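You operate a simulated robot arm through the tools that you are given. There is no shell and no other tool. Be economical: measure what you need, move in short steps, check, and stop when the job is done.

Carry out the task below with a simulated robot arm. There is one attempt and no reset: what you move stays moved.

## Task
Top up the tin that the block in the frame names, from the blue cup.
Fine: up to the tin's line; lid on again and the cup back.

The check looks at the end state, three seconds after you hand in, the way a careful person would. Anything else that was tipped, shoved, dropped, spilled or broken makes it a failure. A push-on lid holds only when it is set on centred and level and pressed home; a screw cap is set on level and turned clockwise until tight.

## Robot
A 7-joint arm with a two-finger parallel gripper, fixed in place. Base frame: the origin is at the foot of the arm, x ahead of it, y to its left, z up; the work surface is at about z = 0.72. Lengths are in m, angles in rad, forces in N, time in s.
With the tool pointing down near the work surface it reaches from about 0.16 to 0.68 m from the base axis. Its first joint turns from -1.152 to 1.152 rad. Payload 2.4 kg.
The tool frame sits at the grasp point between the pads (the TCP): z along the fingers, y along the line on which they close. The tips reach 0.03 m beyond it. The gripper opens to 0.094 m. The fingers are 0.028 m wide and 0.01 m thick; the gripper's body (0.05 by 0.096 m) begins 0.055 m behind the TCP.
Orientation is that of the tool frame in the base frame, as [roll, pitch, yaw] about the fixed x, y, z axes, in that order (R = Rz(yaw) Ry(pitch) Rx(roll)). With the fingers straight down and closing along the base's y, the tool's x points along the base's -x, its y along +y and its z along -z.

## Interface
- The arm moves only by the tool send_rows. Its argument "targets" is a list of rows, each an object of numbers (a shift or turn left out is 0, a gripper value left out holds the last): "dx", "dy", "dz": the shift along the tool's x, y, z in m; "wx", "wy", "wz": the turn, a rotation vector about the tool's x, y, z in rad; "gripper": the gripper command, from -1 (fully open) to 1 (shut), values between in proportion. In form: [{"dx": .., "dy": .., "dz": .., "wx": .., "wy": .., "wz": .., "gripper": ..}, ...]. A call has 1 to 10 rows; each row shifts and turns the commanded pose from where the row before left it, along the tool's axes as they then stand. A row lasts 0.2 s, in which the tool goes at most 0.05 m and 0.15 rad; a call with a longer step from one row to the next is refused whole, and so is a gripper value outside its range. A pose out of reach is approached as far as the arm can. The call stops where the force on the tool passes 70 N (or 10 N more than at its start, if that is more) or the arm is blocked; 0.2 s more then pass. Each finger travels about 0.153 m/s and halts on what it meets, pressing with about 43 N; the grip force reading is that of the motor and also rises with nothing between the fingers. The clock runs only during rows and for 0.2 s after the last one: add rows that do not move to give the fingers time. It gives the time, the measured TCP pose, the force on the tool (base axes), the opening and the grip force at its end, in the units of the frame above (readings bear some noise), and new pictures: "pictures" is both (left out), scene, wrist or none.
- Cameras (640 x 400 px; columns grow to the right, rows downward): "scene" is fixed at [0.0319, 0.4624, 1.445]; the picture's right is [-0.80, -0.60, 0.00], its down [-0.36, 0.48, -0.80] and it looks along [0.48, -0.64, -0.60] (base axes); focal length 341 px, centre (320, 200). "wrist" rides on the gripper at [0.076, 0.014, -0.103] in the tool frame; the picture's right is [-0.18, 0.98, 0.00], its down [-0.75, -0.14, -0.64] and it looks along [-0.63, -0.12, 0.77] (tool axes); focal length 243 px, centre (320, 200). There is no depth. A picture from a camera that has moved, and an enlarged one, comes with that camera's place and axes in the base frame and with its lens. The place of the scene camera against the robot may be out by one fixed shift of up to 0.012 m in any direction.
- close_up(camera, box): a new picture of the part [left, top, right, bottom] of that camera's present view, enlarged. It takes no simulated time.
- sign_off(): hands the job in; it is judged then, once.

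Go step by step. Nothing tells you positions but the pictures and the camera data: compare them with the known pose of the tool, close in by small moves and look again before you grip or let go. The budget is 120 turns and 170 pictures, counting those below and the enlarged ones. Unless the task says otherwise, let go and move clear before handing in, and close with one line.

The tools are called after "Emit:" by a JSON object that holds its "method" and its "body". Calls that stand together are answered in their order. send_rows: Moves the arm, as the interface text tells. Its arguments: {"type":"object","properties":{"targets":{"type":"array","items":{"type":"object","properties":{"dx":{"type":"number"},"dy":{"type":"number"},"dz":{"type":"number"},"wx":{"type":"number"},"wy":{"type":"number"},"wz":{"type":"number"},"gripper":{"type":"number"}}}},"pictures":{"type":"string","enum":["both","scene","wrist","none"]}},"required":["targets"]} The other tools are called the same way: close_up (camera, box) takes an enlarged picture of a part of a camera's view; sign_off () hands the job in.

At the start:

```text
time_s: 0.0
tool_pos: [0.3487, -0.0735, 1.1249]
orientation: [-3.141, 0.0, -3.14]
wrist_force: [-0.1, -0.4, -0.2]
grip_width: 0.0938
gripper_force: 0.1
```

scene: 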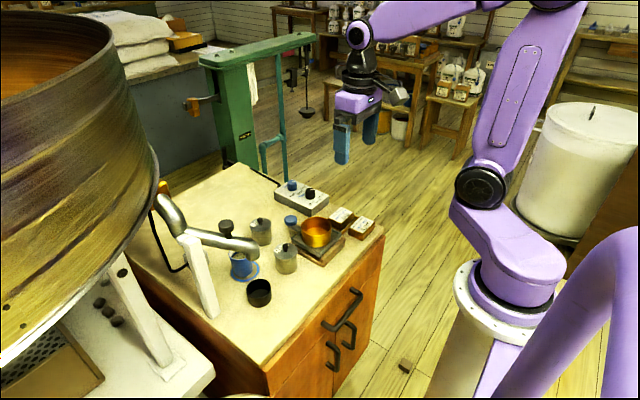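
wrist: 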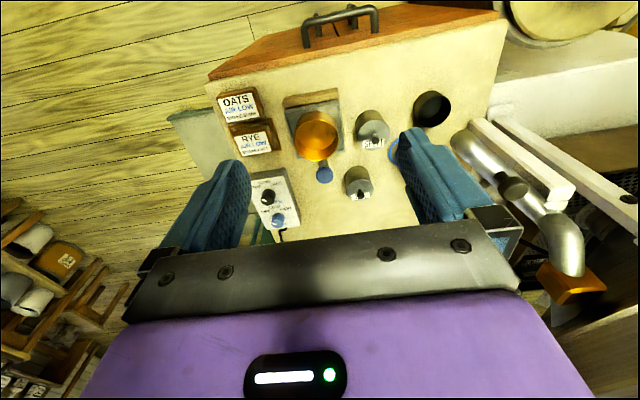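

I see a bench with tins, a blue cup, a copper pan on a scale, and label blocks. I'll enlarge the views to read the labels before moving.

Emit:
{"method": "close_up", "body": {"camera": "scene", "box": [200, 170, 390, 315]}}

Emit:
{"method": "close_up", "body": {"camera": "wrist", "box": [200, 70, 480, 245]}}

```text
2.76 times, centred on (295, 242) of scene
camera zoom: at [0.0319, 0.4624, 1.445], right [-0.8, -0.6, 0.0], down [-0.36, 0.48, -0.8], along [0.48, -0.64, -0.6], focal length 940 px, centre (389, 83)
```

zoom: 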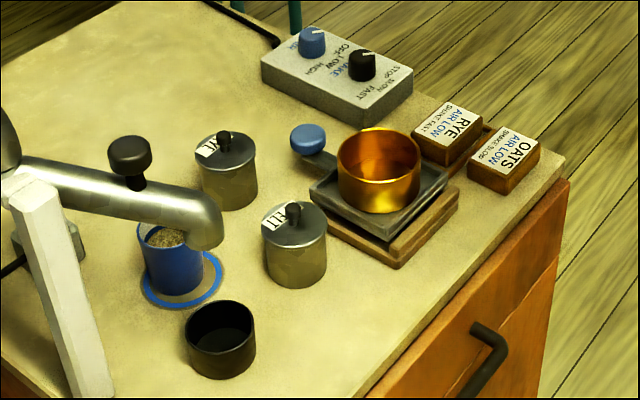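

```text
2.29 times, centred on (340, 158) of wrist
camera zoom: at [0.2716, -0.0595, 1.2269], right [0.18, 0.98, 0.0], down [0.75, -0.14, 0.64], along [0.63, -0.12, -0.77], focal length 555 px, centre (274, 297)
```

zoom: 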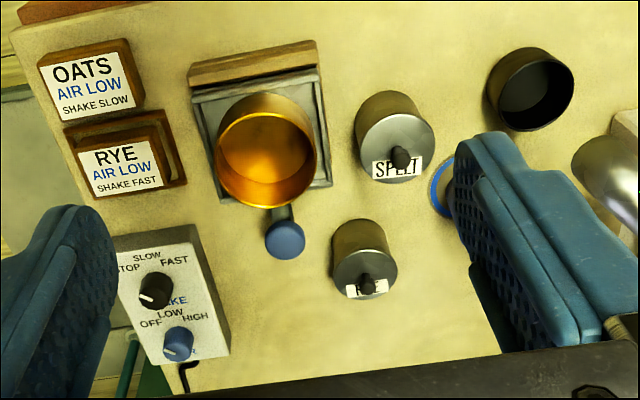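

The block in the frame looks like RYE (the OATS one lies beside it); I take the far tin to be RYE and SPELT the nearer. I'll check that with tighter pictures.

Emit:
{"method": "close_up", "body": {"camera": "wrist", "box": [205, 80, 285, 165]}}

Emit:
{"method": "close_up", "body": {"camera": "wrist", "box": [335, 155, 385, 205]}}

Emit:
{"method": "close_up", "body": {"camera": "scene", "box": [215, 205, 305, 315]}}

Emit:
{"method": "close_up", "body": {"camera": "scene", "box": [140, 180, 290, 320]}}

```text
4.71 times, centred on (245, 122) of wrist
camera zoom: at [0.2716, -0.0595, 1.2269], right [0.18, 0.98, 0.0], down [0.75, -0.14, 0.64], along [0.63, -0.12, -0.77], focal length 1142 px, centre (673, 565)
```

zoom: 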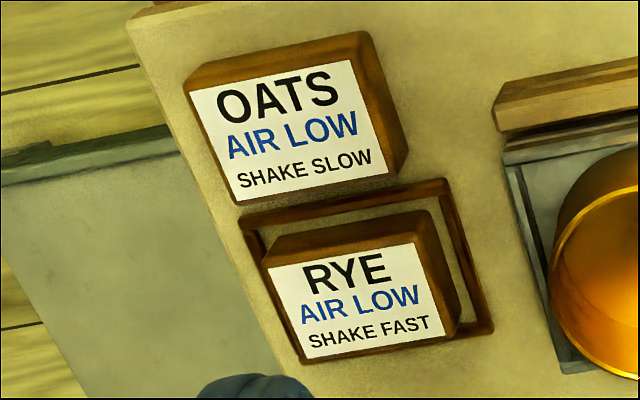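

```text
8.00 times, centred on (360, 180) of wrist
camera zoom: at [0.2716, -0.0595, 1.2269], right [0.18, 0.98, 0.0], down [0.75, -0.14, 0.64], along [0.63, -0.12, -0.77], focal length 1941 px, centre (0, 360)
```

zoom: 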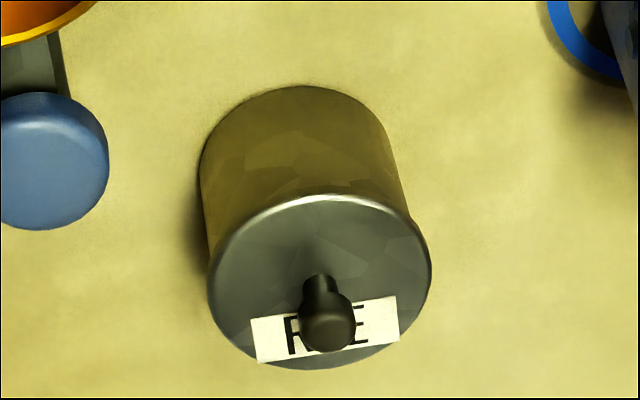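

```text
3.64 times, centred on (260, 260) of scene
camera zoom: at [0.0319, 0.4624, 1.445], right [-0.8, -0.6, 0.0], down [-0.36, 0.48, -0.8], along [0.48, -0.64, -0.6], focal length 1240 px, centre (538, -18)
```

zoom: 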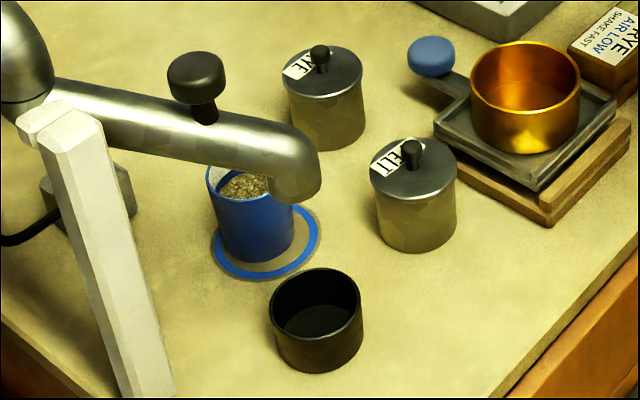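

```text
2.86 times, centred on (215, 250) of scene
camera zoom: at [0.0319, 0.4624, 1.445], right [-0.8, -0.6, 0.0], down [-0.36, 0.48, -0.8], along [0.48, -0.64, -0.6], focal length 974 px, centre (620, 57)
```

zoom: 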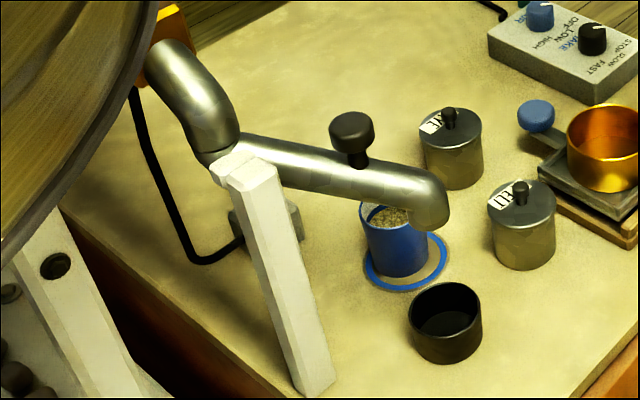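

RYE is in the frame, so the far tin (about x 0.63, y -0.04) is the target. I'll move the wrist camera in to measure the tin, cup and spout.

Emit:
{"method": "send_rows", "body": {"targets": [{"dy": 0.03, "dz": 0.03}, {"dy": 0.03, "dz": 0.03}, {"dy": 0.02, "dz": 0.03}, {"dx": 0.02, "dy": 0.02, "dz": 0.03}], "pictures": "wrist"}}

```text
time_s: 1.0
tool_pos: [0.3307, 0.0281, 1.003]
orientation: [3.141, 0.001, 3.141]
wrist_force: [1.0, 0.2, 0.1]
grip_width: 0.0938
gripper_force: 0.1
camera wrist: at [0.2528, 0.0415, 1.1069], right [0.18, 0.98, 0.0], down [0.75, -0.14, 0.64], along [0.63, -0.12, -0.77], focal length 243 px, centre (320, 200)
```

wrist: 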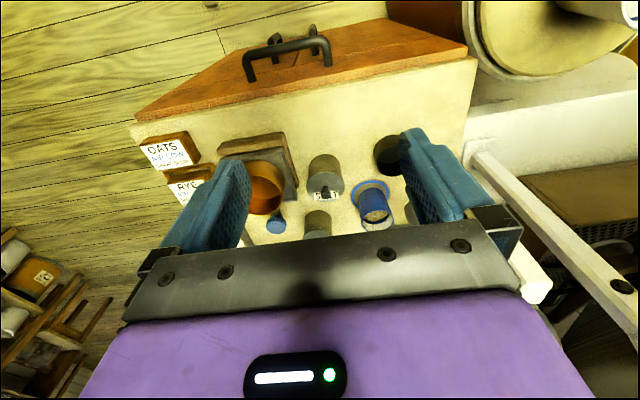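

The picture's bottom is the far side, and triangulating puts the spout end over the black cup (about 0.47, 0.12, 0.89), so the blue cup stands free of it. I'll enlarge the middle.

Emit:
{"method": "close_up", "body": {"camera": "wrist", "box": [250, 130, 410, 240]}}

```text
3.64 times, centred on (330, 185) of wrist
camera zoom: at [0.2528, 0.0415, 1.1069], right [0.18, 0.98, 0.0], down [0.75, -0.14, 0.64], along [0.63, -0.12, -0.77], focal length 882 px, centre (284, 254)
```

zoom: 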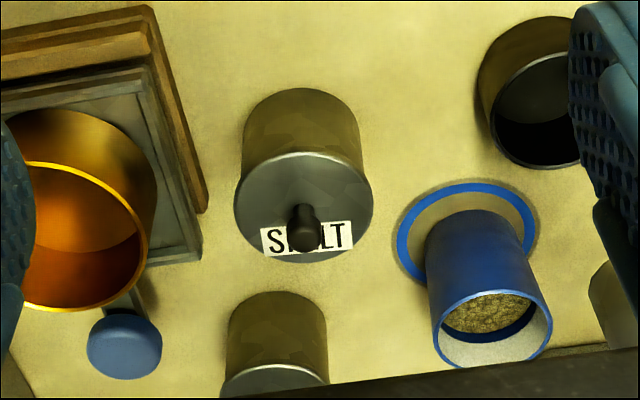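

Measured: blue cup at about (0.574, 0.085), rim z about 0.795, diameter 0.058. The RYE tin is at about (0.624, -0.033), lid top about 0.782, knob top about 0.80. I'll move over for a closer look at the lid.

Emit:
{"method": "send_rows", "body": {"targets": [{"dx": -0.045, "dy": -0.012}, {"dx": -0.045, "dy": -0.012}, {"dx": -0.045, "dy": -0.012}, {"dx": -0.045, "dy": -0.012}, {"dx": -0.03}], "pictures": "both"}}

```text
time_s: 2.2
tool_pos: [0.54, -0.0225, 1.0045]
orientation: [-3.141, -0.001, -3.141]
wrist_force: [-0.1, 0.6, 0.2]
grip_width: 0.0942
gripper_force: 0.0
camera wrist: at [0.4624, -0.0076, 1.1068], right [0.18, 0.98, 0.0], down [0.75, -0.14, 0.64], along [0.63, -0.12, -0.77], focal length 243 px, centre (320, 200)
```

scene: 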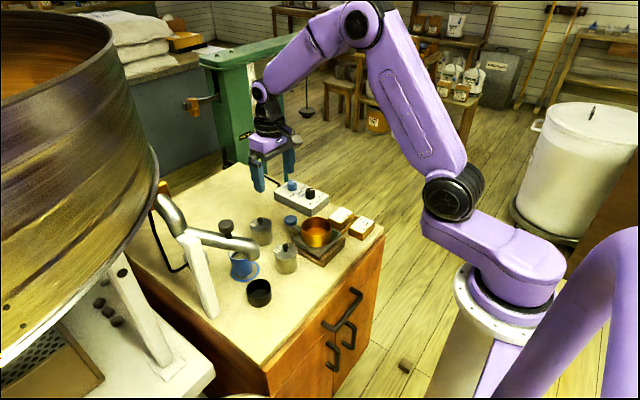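
wrist: 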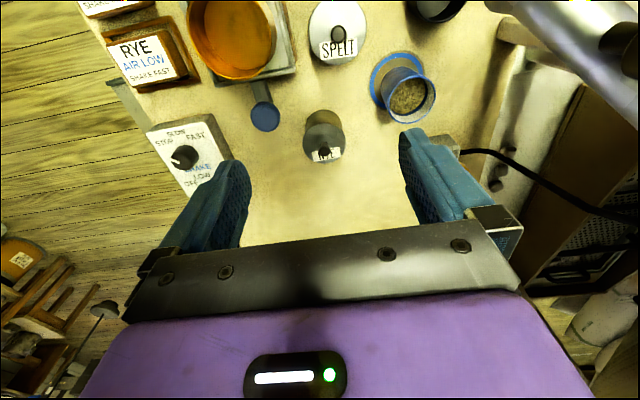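

Emit:
{"method": "close_up", "body": {"camera": "wrist", "box": [290, 100, 360, 170]}}

Emit:
{"method": "close_up", "body": {"camera": "wrist", "box": [355, 40, 450, 135]}}

Emit:
{"method": "close_up", "body": {"camera": "scene", "box": [240, 205, 310, 255]}}

```text
5.71 times, centred on (325, 135) of wrist
camera zoom: at [0.4624, -0.0076, 1.1068], right [0.18, 0.98, 0.0], down [0.75, -0.14, 0.64], along [0.63, -0.12, -0.77], focal length 1386 px, centre (291, 571)
```

zoom: 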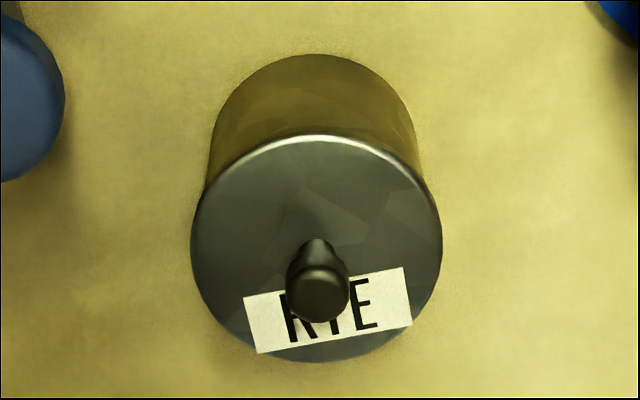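

```text
4.21 times, centred on (402, 88) of wrist
camera zoom: at [0.4624, -0.0076, 1.1068], right [0.18, 0.98, 0.0], down [0.75, -0.14, 0.64], along [0.63, -0.12, -0.77], focal length 1022 px, centre (-27, 674)
```

zoom: 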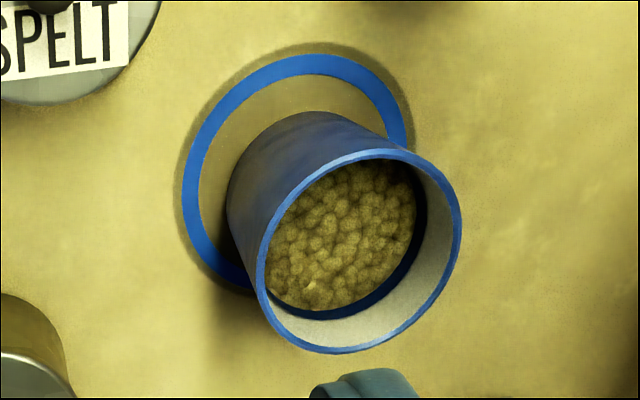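

```text
8.00 times, centred on (275, 230) of scene
camera zoom: at [0.0319, 0.4624, 1.445], right [-0.8, -0.6, 0.0], down [-0.36, 0.48, -0.8], along [0.48, -0.64, -0.6], focal length 2727 px, centre (680, -40)
```

zoom: 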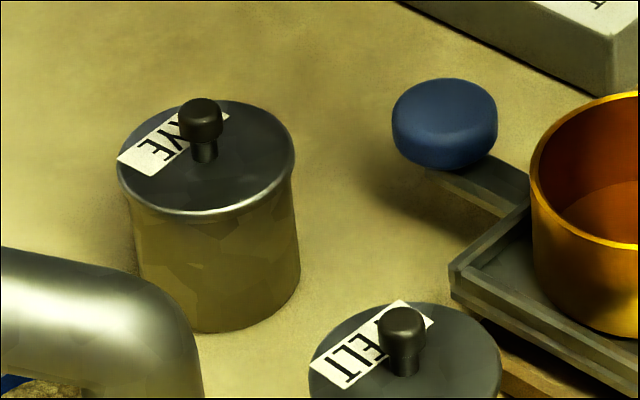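

Everything is consistent: RYE tin at (0.625, -0.0325). For pouring I want the wrist camera on the far side of the gripper, clear of the spout and tins when tilted, so I'll test a 180° turn up here.

Emit:
{"method": "send_rows", "body": {"targets": [{"wz": 0.15}, {"wz": 0.15}, {"wz": 0.15}, {"wz": 0.15}, {"wz": 0.15}, {"wz": 0.15}, {"wz": 0.15}, {"wz": 0.15}, {"wz": 0.15}, {"wz": 0.15}], "pictures": "none"}}

Emit:
{"method": "send_rows", "body": {"targets": [{"wz": 0.15}, {"wz": 0.15}, {"wz": 0.15}, {"wz": 0.15}, {"wz": 0.15}, {"wz": 0.15}, {"wz": 0.15}, {"wz": 0.15}, {"wz": 0.15}, {"wz": 0.15}], "pictures": "wrist"}}

```text
time_s: 4.4
tool_pos: [0.5392, -0.0207, 1.0043]
orientation: [-3.141, 0.0, 1.64]
wrist_force: [0.6, 0.1, 0.4]
grip_width: 0.0939
gripper_force: 0.1
```

```text
time_s: 6.6
tool_pos: [0.5387, -0.0216, 1.0041]
orientation: [3.141, 0.0, 0.142]
wrist_force: [0.6, -0.1, -0.3]
grip_width: 0.094
gripper_force: 0.0
camera wrist: at [0.6149, -0.0252, 1.1072], right [-0.04, -1.0, 0.0], down [-0.77, 0.03, 0.64], along [-0.64, 0.03, -0.77], focal length 243 px, centre (320, 200)
```

wrist: 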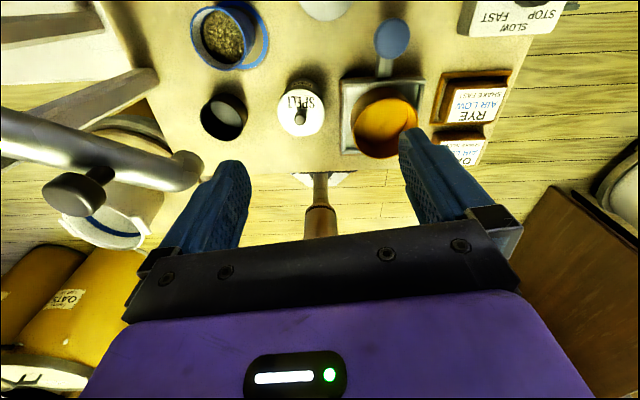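

The turn works. I'll finish it and move above the RYE tin with the gripper half closed.

Emit:
{"method": "send_rows", "body": {"targets": [{"wz": 0.142, "gripper": -0.1}, {"dx": 0.045, "dy": 0.006, "dz": 0.03}, {"dx": 0.041, "dy": 0.005, "dz": 0.04}, {"dz": 0.04}, {}], "pictures": "wrist"}}

```text
refused: row 2 steps farther than a row can; nothing moved
```

Emit:
{"method": "send_rows", "body": {"targets": [{"wz": 0.142, "gripper": -0.1}, {"dx": 0.035, "dy": 0.006, "dz": 0.03}, {"dx": 0.035, "dy": 0.005, "dz": 0.03}, {"dx": 0.016, "dz": 0.04}, {}], "pictures": "wrist"}}

```text
time_s: 7.8
tool_pos: [0.623, -0.0336, 0.9054]
orientation: [3.141, 0.0, 0.002]
wrist_force: [0.3, 0.7, 0.4]
grip_width: 0.0517
gripper_force: 0.0
camera wrist: at [0.6989, -0.0474, 1.0076], right [-0.18, -0.98, 0.0], down [-0.75, 0.14, 0.64], along [-0.63, 0.12, -0.77], focal length 243 px, centre (320, 200)
```

wrist: 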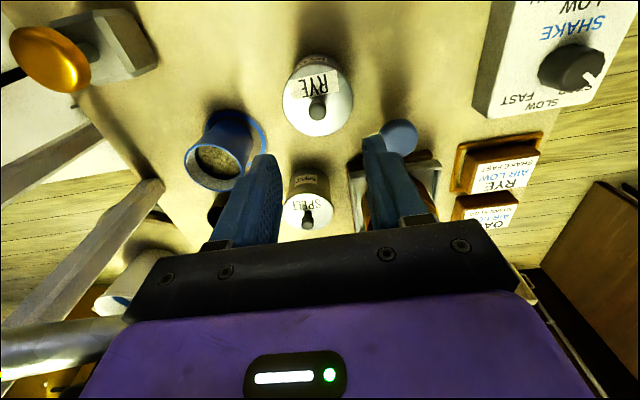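

Emit:
{"method": "close_up", "body": {"camera": "wrist", "box": [270, 40, 370, 150]}}

```text
3.64 times, centred on (320, 95) of wrist
camera zoom: at [0.6989, -0.0474, 1.0076], right [-0.18, -0.98, 0.0], down [-0.75, 0.14, 0.64], along [-0.63, 0.12, -0.77], focal length 882 px, centre (320, 582)
```

zoom: 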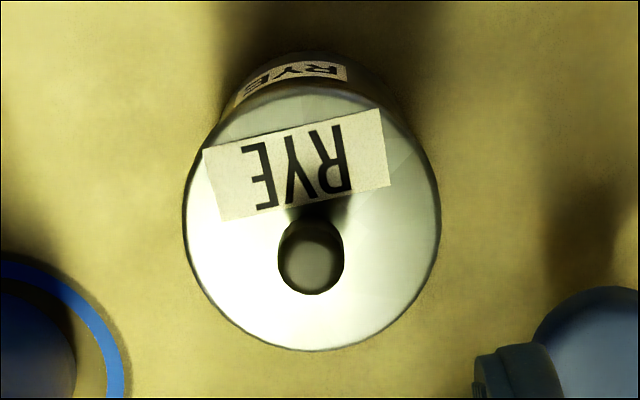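

The knob is at about (0.626, -0.032). I'll descend so the tips straddle it just above the lid, then grip.

Emit:
{"method": "send_rows", "body": {"targets": [{"dx": 0.003, "dy": -0.0015, "dz": 0.04}, {"dz": 0.03}, {"dz": 0.017}, {}], "pictures": "both"}}

```text
time_s: 8.8
tool_pos: [0.6266, -0.0321, 0.8182]
orientation: [-3.141, 0.0, 0.0]
wrist_force: [-0.7, 0.2, -0.1]
grip_width: 0.0518
gripper_force: 0.0
camera wrist: at [0.7027, -0.0458, 0.9212], right [-0.18, -0.98, 0.0], down [-0.75, 0.14, 0.64], along [-0.63, 0.12, -0.77], focal length 243 px, centre (320, 200)
```

scene: 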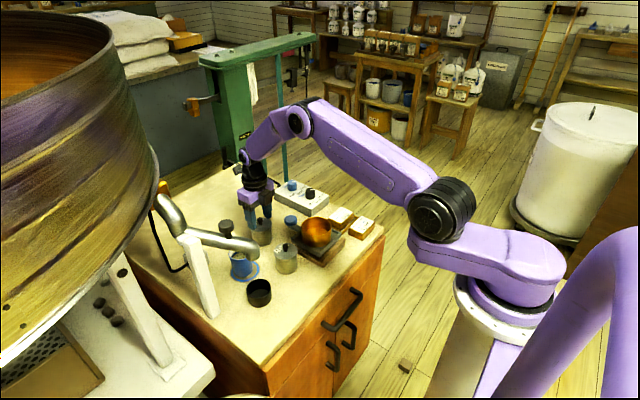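
wrist: 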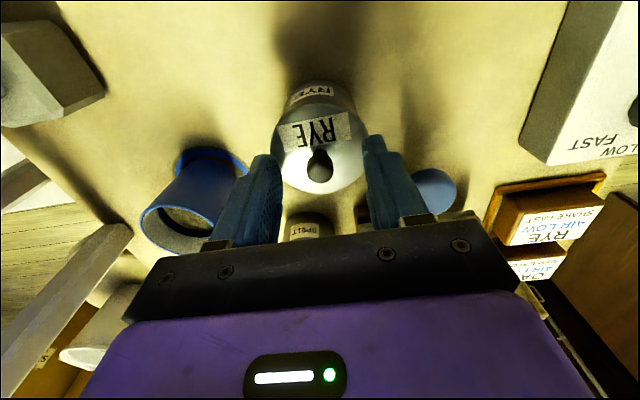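

Well centred; closing on the knob.

Emit:
{"method": "send_rows", "body": {"targets": [{"gripper": 0.3}, {"gripper": 1}, {}, {}], "pictures": "wrist"}}

Emit:
{"method": "close_up", "body": {"camera": "wrist", "box": [250, 70, 410, 230]}}

```text
time_s: 9.8
tool_pos: [0.627, -0.0308, 0.8188]
orientation: [3.142, 0.0, 0.002]
wrist_force: [1.0, 0.5, -0.5]
grip_width: 0.0142
gripper_force: 42.3
camera wrist: at [0.7026, -0.0457, 0.9214], right [-0.18, -0.98, 0.0], down [-0.75, 0.14, 0.64], along [-0.63, 0.12, -0.77], focal length 243 px, centre (320, 200)
```

wrist: 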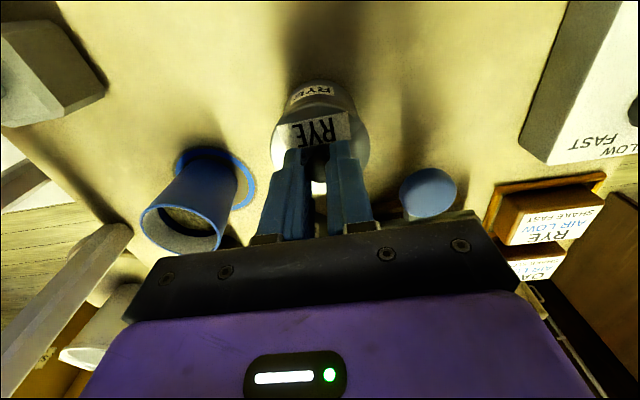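

```text
2.50 times, centred on (330, 150) of wrist
camera zoom: at [0.7026, -0.0457, 0.9214], right [-0.18, -0.98, 0.0], down [-0.75, 0.14, 0.64], along [-0.63, 0.12, -0.77], focal length 606 px, centre (295, 325)
```

zoom: 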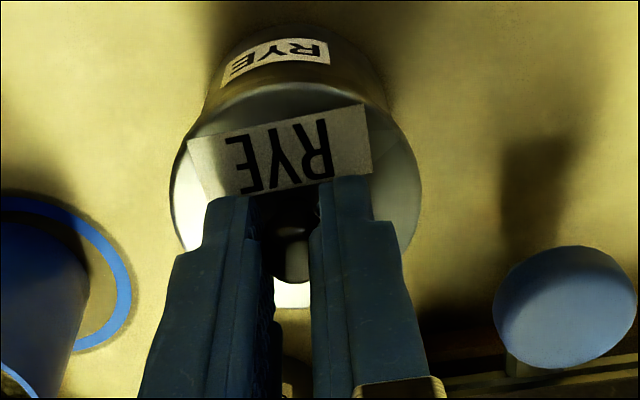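

Gripped at 14 mm. I'll pull up gently and see if it's push-on.

Emit:
{"method": "send_rows", "body": {"targets": [{"dz": -0.003}, {"dz": -0.003}, {"dz": -0.004}], "pictures": "both"}}

```text
time_s: 10.6
tool_pos: [0.6259, -0.0299, 0.8275]
orientation: [3.141, 0.0, 0.001]
wrist_force: [1.0, -0.3, -1.2]
grip_width: 0.014
gripper_force: 43.2
camera wrist: at [0.7023, -0.0448, 0.9305], right [-0.18, -0.98, 0.0], down [-0.75, 0.14, 0.64], along [-0.63, 0.12, -0.77], focal length 243 px, centre (320, 200)
```

scene: 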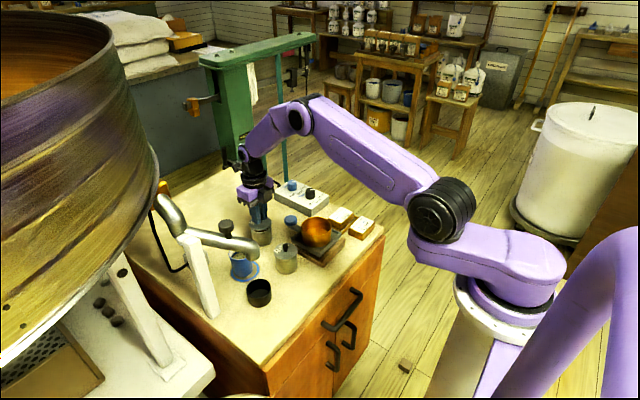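
wrist: 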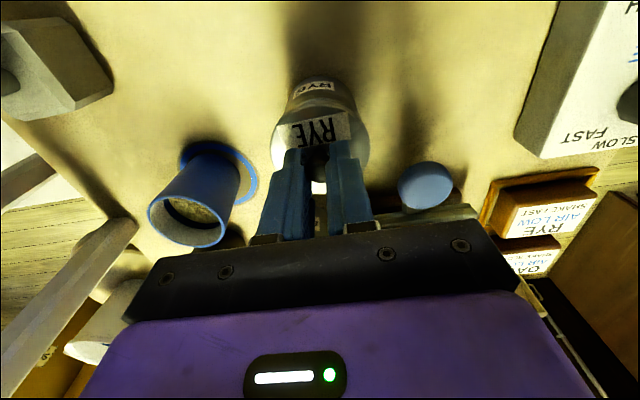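

Emit:
{"method": "close_up", "body": {"camera": "wrist", "box": [250, 70, 410, 230]}}

Emit:
{"method": "close_up", "body": {"camera": "scene", "box": [235, 190, 295, 255]}}

```text
2.50 times, centred on (330, 150) of wrist
camera zoom: at [0.7023, -0.0448, 0.9305], right [-0.18, -0.98, 0.0], down [-0.75, 0.14, 0.64], along [-0.63, 0.12, -0.77], focal length 606 px, centre (295, 325)
```

zoom: 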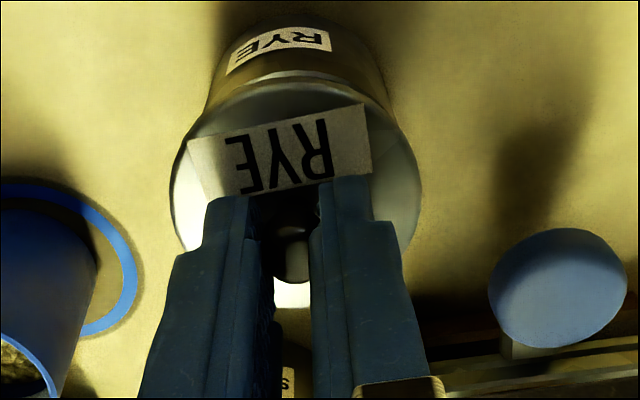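

```text
6.15 times, centred on (265, 222) of scene
camera zoom: at [0.0319, 0.4624, 1.445], right [-0.8, -0.6, 0.0], down [-0.36, 0.48, -0.8], along [0.48, -0.64, -0.6], focal length 2098 px, centre (658, 62)
```

zoom: 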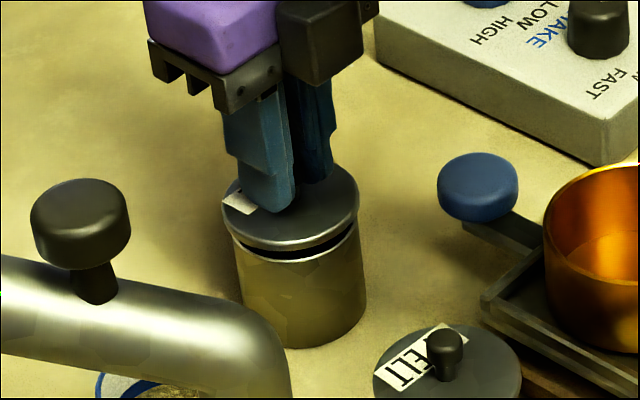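

The lid came straight up off the tin, push-on type. I'll carry it to the clear spot at about (0.405, 0.03).

Emit:
{"method": "send_rows", "body": {"targets": [{"dz": -0.03}, {"dz": -0.04}, {"dx": -0.045, "dy": -0.012}, {"dx": -0.045, "dy": -0.012}, {"dx": -0.045, "dy": -0.012}, {"dx": -0.045, "dy": -0.012}, {"dx": -0.04, "dy": -0.012}, {"dz": 0.04}, {}], "pictures": "both"}}

```text
time_s: 12.6
tool_pos: [0.4088, 0.0301, 0.8548]
orientation: [-3.141, -0.001, 0.003]
wrist_force: [0.1, 0.8, -1.6]
grip_width: 0.0145
gripper_force: 43.0
camera wrist: at [0.4844, 0.0162, 0.9572], right [-0.18, -0.98, 0.0], down [-0.75, 0.14, 0.64], along [-0.63, 0.12, -0.77], focal length 243 px, centre (320, 200)
```

scene: 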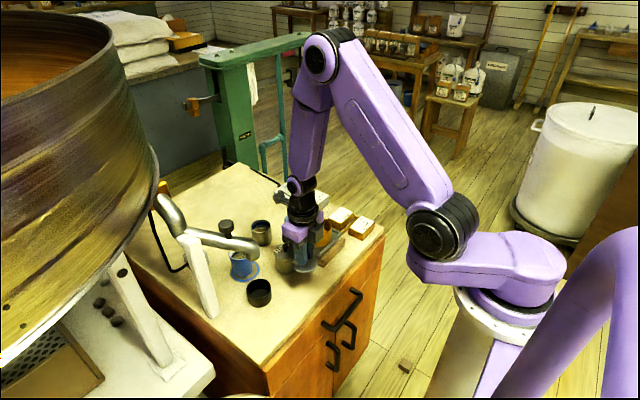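
wrist: 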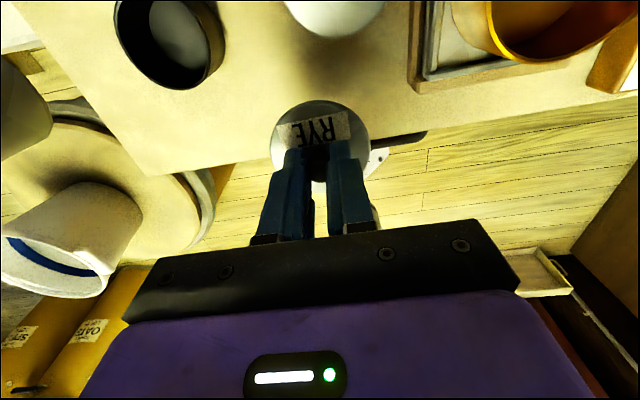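

The table edge is near x 0.365, so the lid fits here between it and SPELT. Lowering toward contact.

Emit:
{"method": "send_rows", "body": {"targets": [{"dx": 0.004, "dz": 0.03}, {"dz": 0.03}, {"dz": 0.01}, {}], "pictures": "wrist"}}

```text
time_s: 13.6
tool_pos: [0.4109, 0.0279, 0.7869]
orientation: [3.14, 0.0, 0.003]
wrist_force: [-0.2, -0.2, -1.1]
grip_width: 0.014
gripper_force: 43.3
camera wrist: at [0.4867, 0.0147, 0.8887], right [-0.18, -0.98, 0.0], down [-0.75, 0.14, 0.64], along [-0.63, 0.12, -0.77], focal length 243 px, centre (320, 200)
```

wrist: 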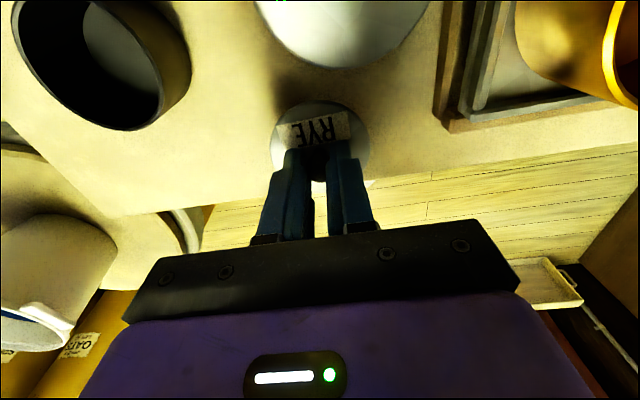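

Emit:
{"method": "send_rows", "body": {"targets": [{"dz": 0.004}, {"dz": 0.003}, {"dz": 0.003}], "pictures": "none"}}

Emit:
{"method": "send_rows", "body": {"targets": [{"dz": 0.003}, {"dz": 0.003}], "pictures": "none"}}

```text
time_s: 14.4
tool_pos: [0.4127, 0.0279, 0.7767]
orientation: [3.141, 0.0, 0.001]
wrist_force: [0.6, -0.3, -0.3]
grip_width: 0.0139
gripper_force: 43.1
```

```text
time_s: 15.0
tool_pos: [0.4123, 0.0294, 0.7718]
orientation: [3.141, 0.0, 0.0]
wrist_force: [-0.2, -1.0, -0.4]
grip_width: 0.0139
gripper_force: 42.8
```

Emit:
{"method": "send_rows", "body": {"targets": [{"dz": 0.003}, {"dz": 0.002}], "pictures": "wrist"}}

Emit:
{"method": "close_up", "body": {"camera": "wrist", "box": [250, 70, 410, 230]}}

```text
time_s: 15.6
tool_pos: [0.4112, 0.0286, 0.7659]
orientation: [3.141, 0.002, 0.002]
wrist_force: [0.0, 0.2, 0.2]
grip_width: 0.0142
gripper_force: 43.2
camera wrist: at [0.487, 0.0146, 0.8691], right [-0.18, -0.98, 0.0], down [-0.75, 0.14, 0.64], along [-0.63, 0.12, -0.77], focal length 243 px, centre (320, 200)
```

wrist: 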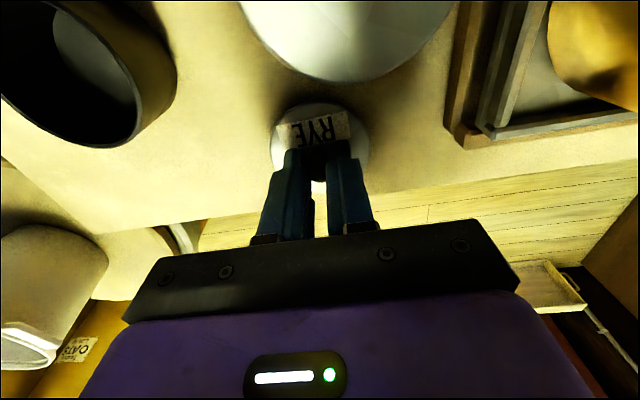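

```text
2.50 times, centred on (330, 150) of wrist
camera zoom: at [0.487, 0.0146, 0.8691], right [-0.18, -0.98, 0.0], down [-0.75, 0.14, 0.64], along [-0.63, 0.12, -0.77], focal length 606 px, centre (295, 325)
```

zoom: 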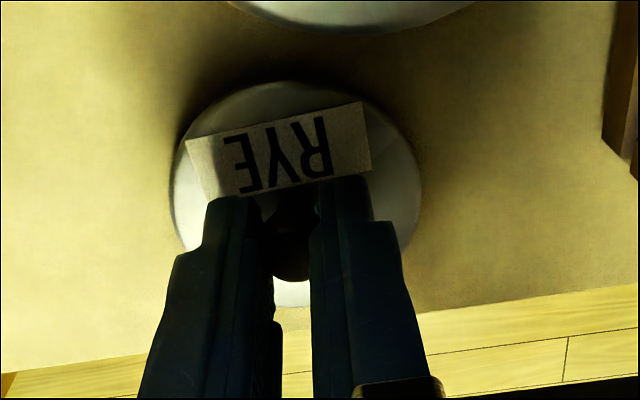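

Emit:
{"method": "send_rows", "body": {"targets": [{"dz": 0.002}, {"dz": 0.002}], "pictures": "none"}}

Emit:
{"method": "send_rows", "body": {"targets": [{"dz": 0.002}], "pictures": "none"}}

Emit:
{"method": "send_rows", "body": {"targets": [{"dz": 0.002}], "pictures": "none"}}

```text
time_s: 16.2
tool_pos: [0.4124, 0.0285, 0.7644]
orientation: [-3.141, -0.001, 0.0]
wrist_force: [-7.2, -2.7, 51.0]
grip_width: 0.0142
gripper_force: 43.2
```

```text
time_s: 16.6
tool_pos: [0.4135, 0.0282, 0.7618]
orientation: [3.141, -0.006, 0.003]
wrist_force: [-2.8, 1.8, 51.9]
grip_width: 0.014
gripper_force: 42.8
```

```text
time_s: 17.0
tool_pos: [0.4126, 0.0294, 0.7598]
orientation: [3.141, -0.005, 0.003]
wrist_force: [-2.6, 5.7, 52.3]
grip_width: 0.0143
gripper_force: 43.2
```

Contact with the table (at TCP about 0.765). I'll ease off, open and rise clear.

Emit:
{"method": "send_rows", "body": {"targets": [{"dz": -0.003}, {"gripper": 0.4}, {}, {"dz": -0.02}, {"dz": -0.04}, {"dz": -0.05}], "pictures": "wrist"}}

Emit:
{"method": "close_up", "body": {"camera": "wrist", "box": [240, 40, 400, 190]}}

Emit:
{"method": "close_up", "body": {"camera": "scene", "box": [200, 190, 340, 310]}}

```text
time_s: 18.4
tool_pos: [0.4109, 0.0311, 0.8638]
orientation: [-3.141, 0.001, 0.003]
wrist_force: [0.3, -0.6, -0.4]
grip_width: 0.0281
gripper_force: 0.2
out of reach, approached as far as the arm can: row 5
camera wrist: at [0.4877, 0.0168, 0.967], right [-0.18, -0.98, 0.0], down [-0.75, 0.14, 0.64], along [-0.63, 0.12, -0.77], focal length 243 px, centre (320, 200)
```

wrist: 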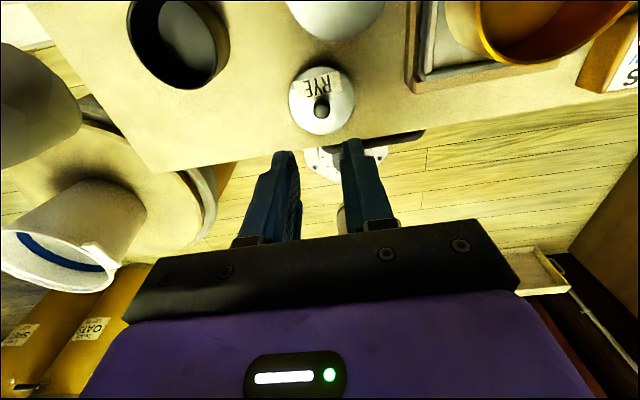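

```text
2.67 times, centred on (320, 115) of wrist
camera zoom: at [0.4877, 0.0168, 0.967], right [-0.18, -0.98, 0.0], down [-0.75, 0.14, 0.64], along [-0.63, 0.12, -0.77], focal length 647 px, centre (320, 427)
```

zoom: 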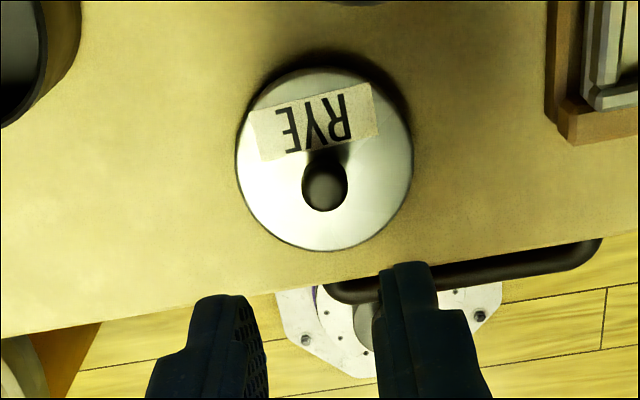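

```text
3.33 times, centred on (270, 250) of scene
camera zoom: at [0.0319, 0.4624, 1.445], right [-0.8, -0.6, 0.0], down [-0.36, 0.48, -0.8], along [0.48, -0.64, -0.6], focal length 1136 px, centre (487, 33)
```

zoom: 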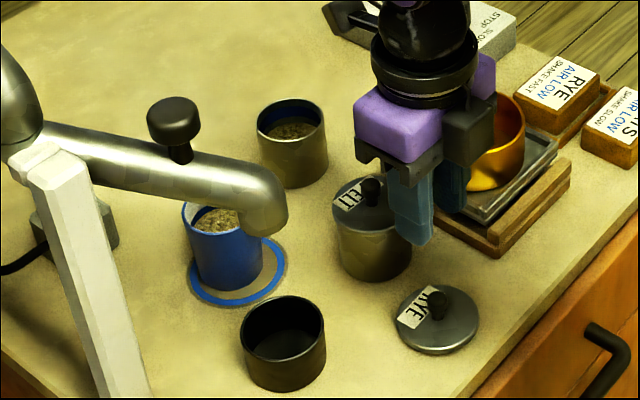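

The lid lies flat and safe. Now I'll move up and look into the RYE tin for its level and line.

Emit:
{"method": "send_rows", "body": {"targets": [{"dz": -0.04, "gripper": -1}, {"dz": -0.04}, {"dx": 0.045, "dy": 0.01}, {"dx": 0.045, "dy": 0.01}, {"dx": 0.045, "dy": 0.01}, {"dx": 0.045, "dy": 0.01}, {"dx": 0.01, "dy": 0.01}, {}], "pictures": "wrist"}}

Emit:
{"method": "close_up", "body": {"camera": "wrist", "box": [270, 60, 370, 160]}}

Emit:
{"method": "close_up", "body": {"camera": "scene", "box": [240, 205, 290, 255]}}

```text
time_s: 20.2
tool_pos: [0.6057, -0.0191, 0.9427]
orientation: [-3.141, -0.001, 0.003]
wrist_force: [-0.4, -0.1, 0.4]
grip_width: 0.094
gripper_force: 0.1
camera wrist: at [0.6817, -0.0331, 1.0455], right [-0.18, -0.98, 0.0], down [-0.75, 0.14, 0.64], along [-0.63, 0.12, -0.77], focal length 243 px, centre (320, 200)
```

wrist: 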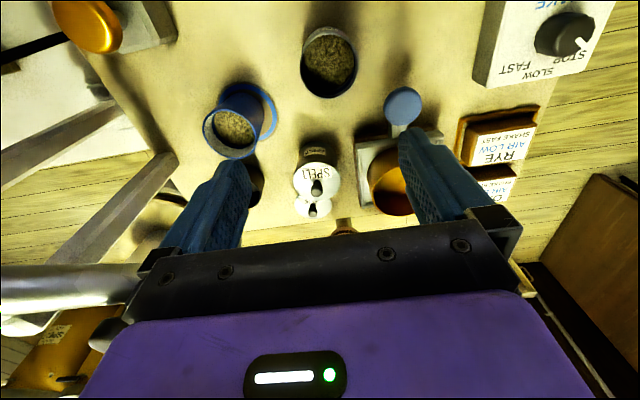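

```text
4.00 times, centred on (320, 110) of wrist
camera zoom: at [0.6817, -0.0331, 1.0455], right [-0.18, -0.98, 0.0], down [-0.75, 0.14, 0.64], along [-0.63, 0.12, -0.77], focal length 970 px, centre (320, 560)
```

zoom: 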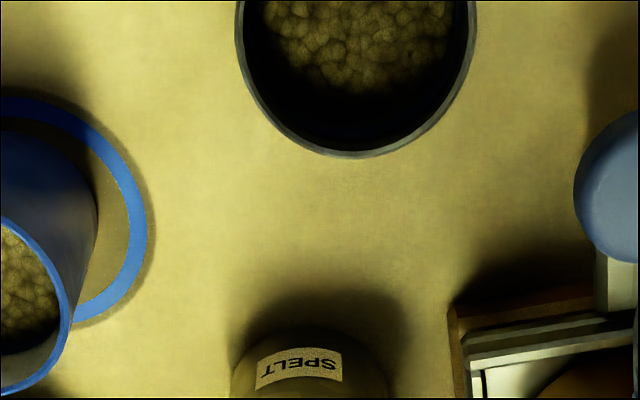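

```text
8.00 times, centred on (265, 230) of scene
camera zoom: at [0.0319, 0.4624, 1.445], right [-0.8, -0.6, 0.0], down [-0.36, 0.48, -0.8], along [0.48, -0.64, -0.6], focal length 2727 px, centre (760, -40)
```

zoom: 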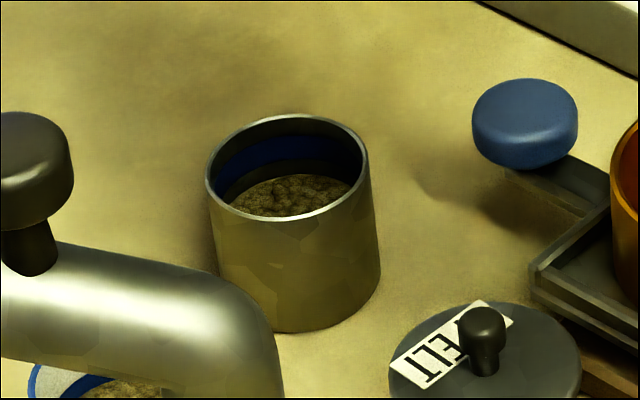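

The tin has a blue line band inside and the grain sits a little below it. Before taking the cup, I'll test the pouring tilt up high with the empty gripper.

Emit:
{"method": "send_rows", "body": {"targets": [{"dx": 0.045, "dy": 0.013}, {"wy": 0.15}, {"wy": 0.15}, {"wy": 0.15}, {"wy": 0.15}, {"wy": 0.15}, {"wy": 0.15}, {"wy": 0.15}, {"wy": 0.15}, {"wy": 0.15}], "pictures": "both"}}

```text
time_s: 22.4
tool_pos: [0.6501, -0.0297, 0.9441]
orientation: [3.137, -1.351, 0.008]
wrist_force: [-0.5, 0.8, 0.2]
grip_width: 0.0941
gripper_force: 0.1
camera wrist: at [0.5661, -0.0444, 1.0401], right [-0.04, -0.98, -0.18], down [-0.79, 0.14, -0.6], along [0.61, 0.12, -0.78], focal length 243 px, centre (320, 200)
```

scene: 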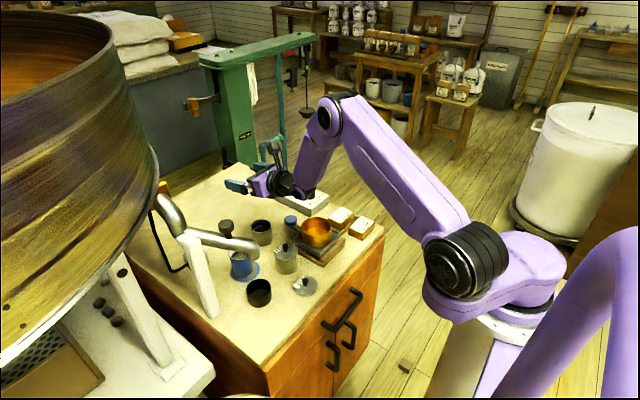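
wrist: 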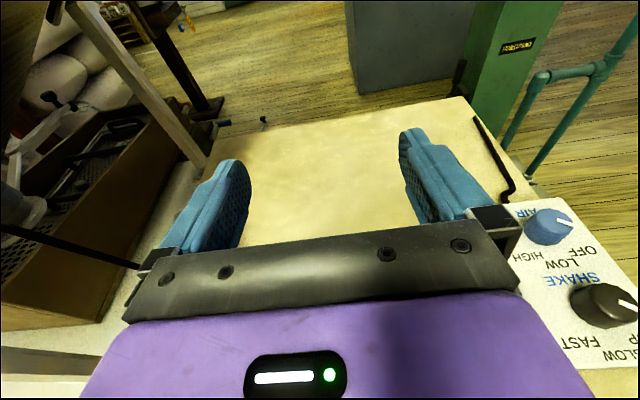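

The tilt is reachable and the scene camera keeps the tin in view. I'll level again and go above the blue cup.

Emit:
{"method": "send_rows", "body": {"targets": [{"wy": -0.15}, {"wy": -0.15}, {"wy": -0.15}, {"wy": -0.15}, {"wy": -0.15}, {"wy": -0.15}, {"wy": -0.15}, {"wy": -0.15}, {"wy": -0.15}], "pictures": "none"}}

Emit:
{"method": "send_rows", "body": {"targets": [{"dx": -0.02, "dy": -0.035}, {"dx": -0.02, "dy": -0.035}, {"dx": -0.02, "dy": -0.035}, {"dx": -0.01, "dy": -0.011}, {}], "pictures": "wrist"}}

Emit:
{"method": "close_up", "body": {"camera": "wrist", "box": [260, 40, 380, 160]}}

```text
time_s: 24.4
tool_pos: [0.6494, -0.0302, 0.9428]
orientation: [3.141, -0.001, 0.0]
wrist_force: [0.0, 0.4, 0.0]
grip_width: 0.0942
gripper_force: 0.0
out of reach, approached as far as the arm can: row 6
```

```text
time_s: 25.6
tool_pos: [0.5719, 0.0616, 0.9423]
orientation: [-3.133, -0.002, 0.01]
wrist_force: [0.1, 0.5, -0.4]
grip_width: 0.0942
gripper_force: 0.0
out of reach, approached as far as the arm can: row 3, 4
camera wrist: at [0.6463, 0.0466, 1.0455], right [-0.17, -0.98, -0.01], down [-0.76, 0.13, 0.64], along [-0.63, 0.12, -0.77], focal length 243 px, centre (320, 200)
```

wrist: 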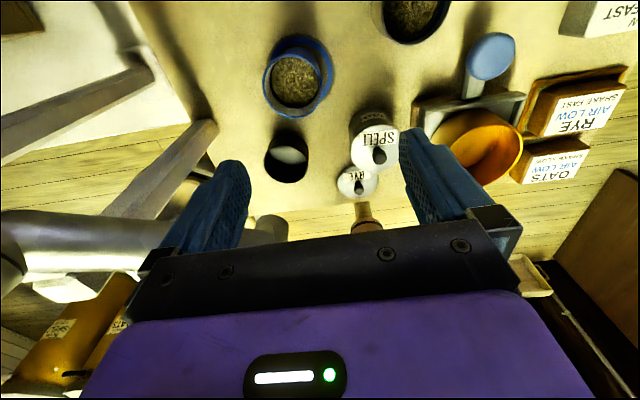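

```text
3.33 times, centred on (320, 100) of wrist
camera zoom: at [0.6463, 0.0466, 1.0455], right [-0.17, -0.98, -0.01], down [-0.76, 0.13, 0.64], along [-0.63, 0.12, -0.77], focal length 809 px, centre (320, 533)
```

zoom: 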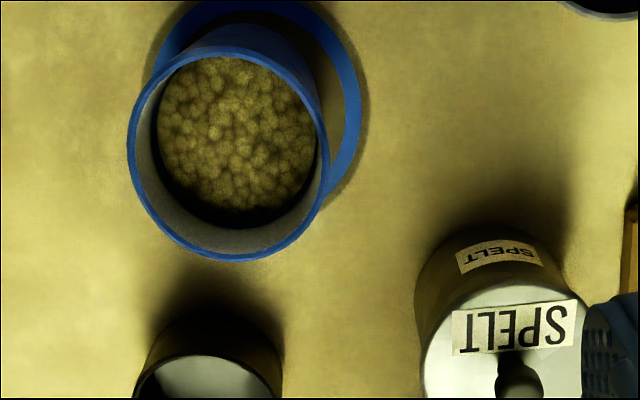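

Joint 7 is near its limit at yaw 0 here, so I'll use yaw about 0.2 for the cup. Triangulated cup: centre (0.584, 0.088), rim z about 0.783.

Emit:
{"method": "send_rows", "body": {"targets": [{"wz": -0.1}, {"wz": -0.12}, {}], "pictures": "wrist"}}

Emit:
{"method": "close_up", "body": {"camera": "wrist", "box": [260, 20, 400, 140]}}

```text
time_s: 26.4
tool_pos: [0.5716, 0.061, 0.9427]
orientation: [3.141, 0.001, 0.223]
wrist_force: [-0.3, -0.2, -0.1]
grip_width: 0.0938
gripper_force: 0.1
camera wrist: at [0.6478, 0.0638, 1.0458], right [0.04, -1.0, 0.0], down [-0.77, -0.03, 0.64], along [-0.64, -0.02, -0.77], focal length 243 px, centre (320, 200)
```

wrist: 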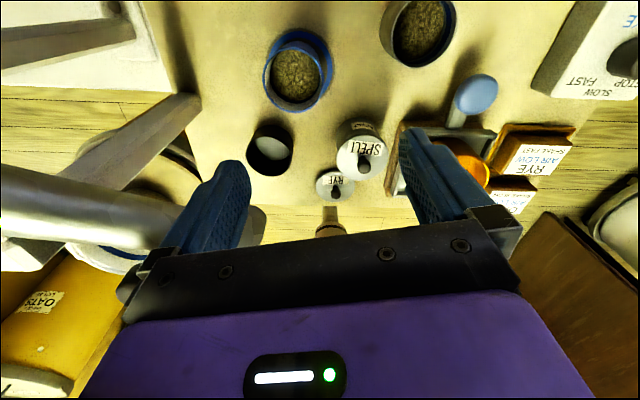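

```text
3.33 times, centred on (330, 80) of wrist
camera zoom: at [0.6478, 0.0638, 1.0458], right [0.04, -1.0, 0.0], down [-0.77, -0.03, 0.64], along [-0.64, -0.02, -0.77], focal length 809 px, centre (287, 600)
```

zoom: 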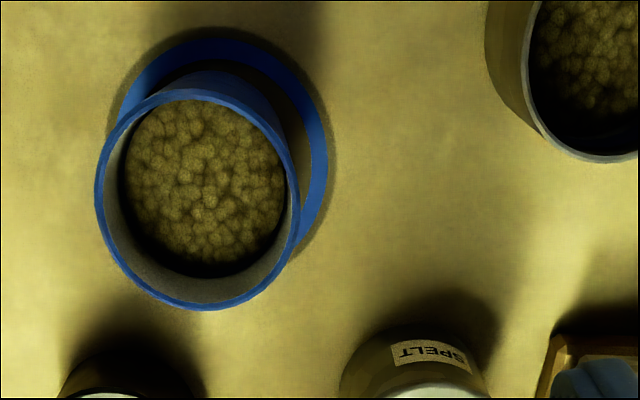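

Emit:
{"method": "send_rows", "body": {"targets": [{"dx": 0.0182, "dy": -0.0244, "dz": 0.01}, {"dz": 0.035}, {"dz": 0.035}, {"dz": 0.03}, {}], "pictures": "both"}}

Emit:
{"method": "close_up", "body": {"camera": "scene", "box": [190, 170, 310, 290]}}

```text
time_s: 27.6
tool_pos: [0.5822, 0.0906, 0.8332]
orientation: [-3.141, -0.001, 0.222]
wrist_force: [-0.6, 0.3, 0.4]
grip_width: 0.0941
gripper_force: 0.1
camera wrist: at [0.6588, 0.0923, 0.9359], right [0.04, -1.0, 0.0], down [-0.77, -0.03, 0.64], along [-0.64, -0.02, -0.77], focal length 243 px, centre (320, 200)
```

scene: 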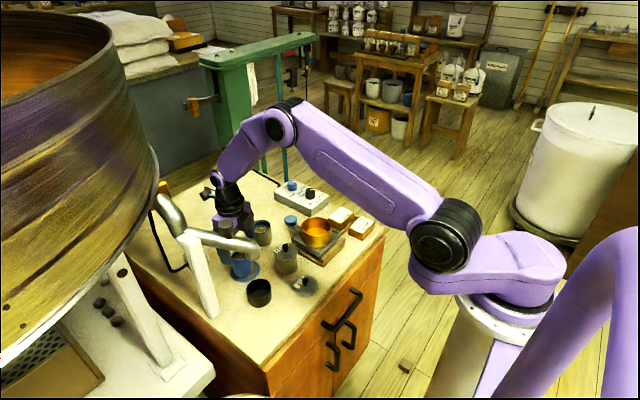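
wrist: 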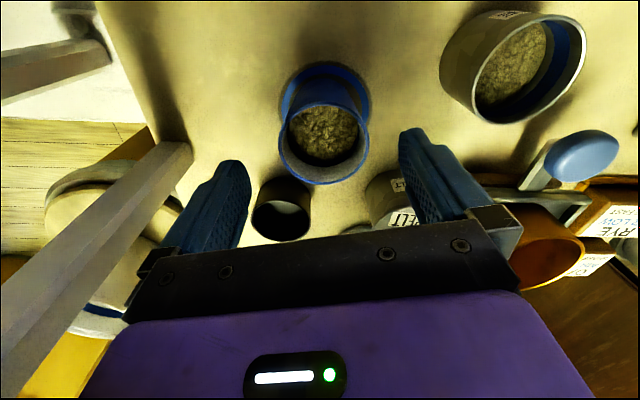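

```text
3.33 times, centred on (250, 230) of scene
camera zoom: at [0.0319, 0.4624, 1.445], right [-0.8, -0.6, 0.0], down [-0.36, 0.48, -0.8], along [0.48, -0.64, -0.6], focal length 1136 px, centre (553, 100)
```

zoom: 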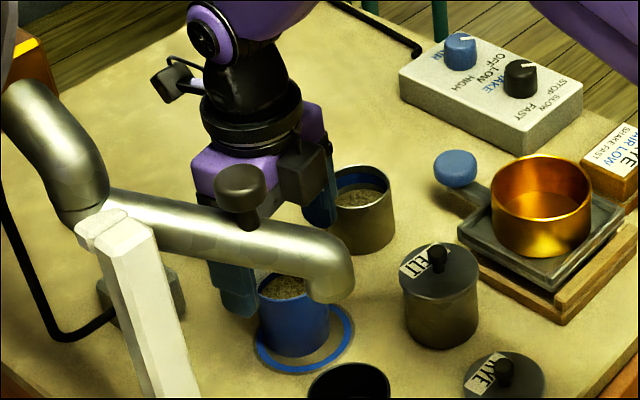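

Lined up within a couple of mm; small correction and descend to grip height.

Emit:
{"method": "send_rows", "body": {"targets": [{"dx": 0.0, "dy": 0.0025, "dz": 0.02}, {"dz": 0.025}, {"dz": 0.023}, {}], "pictures": "wrist"}}

```text
time_s: 28.6
tool_pos: [0.5836, 0.087, 0.7655]
orientation: [-3.141, 0.0, 0.22]
wrist_force: [-0.3, -0.4, 0.3]
grip_width: 0.0938
gripper_force: 0.1
camera wrist: at [0.66, 0.0907, 0.8678], right [0.04, -1.0, 0.0], down [-0.77, -0.03, 0.64], along [-0.64, -0.02, -0.77], focal length 243 px, centre (320, 200)
```

wrist: 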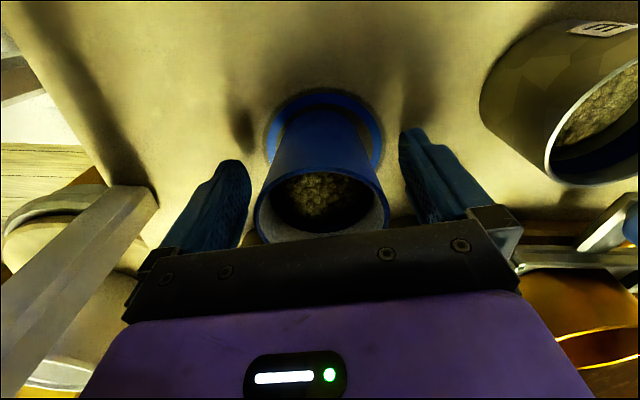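

The cup is centred between the fingers; gripping.

Emit:
{"method": "send_rows", "body": {"targets": [{"gripper": -0.1}, {"gripper": 1}, {}, {}], "pictures": "wrist"}}

```text
time_s: 29.6
tool_pos: [0.5841, 0.0898, 0.7656]
orientation: [-3.141, 0.001, 0.222]
wrist_force: [0.5, -0.3, -0.2]
grip_width: 0.0586
gripper_force: 42.6
camera wrist: at [0.6599, 0.0908, 0.8678], right [0.04, -1.0, 0.0], down [-0.77, -0.03, 0.64], along [-0.64, -0.02, -0.77], focal length 243 px, centre (320, 200)
```

wrist: 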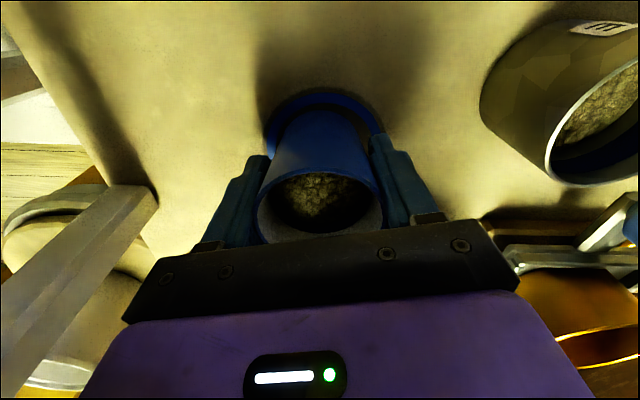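

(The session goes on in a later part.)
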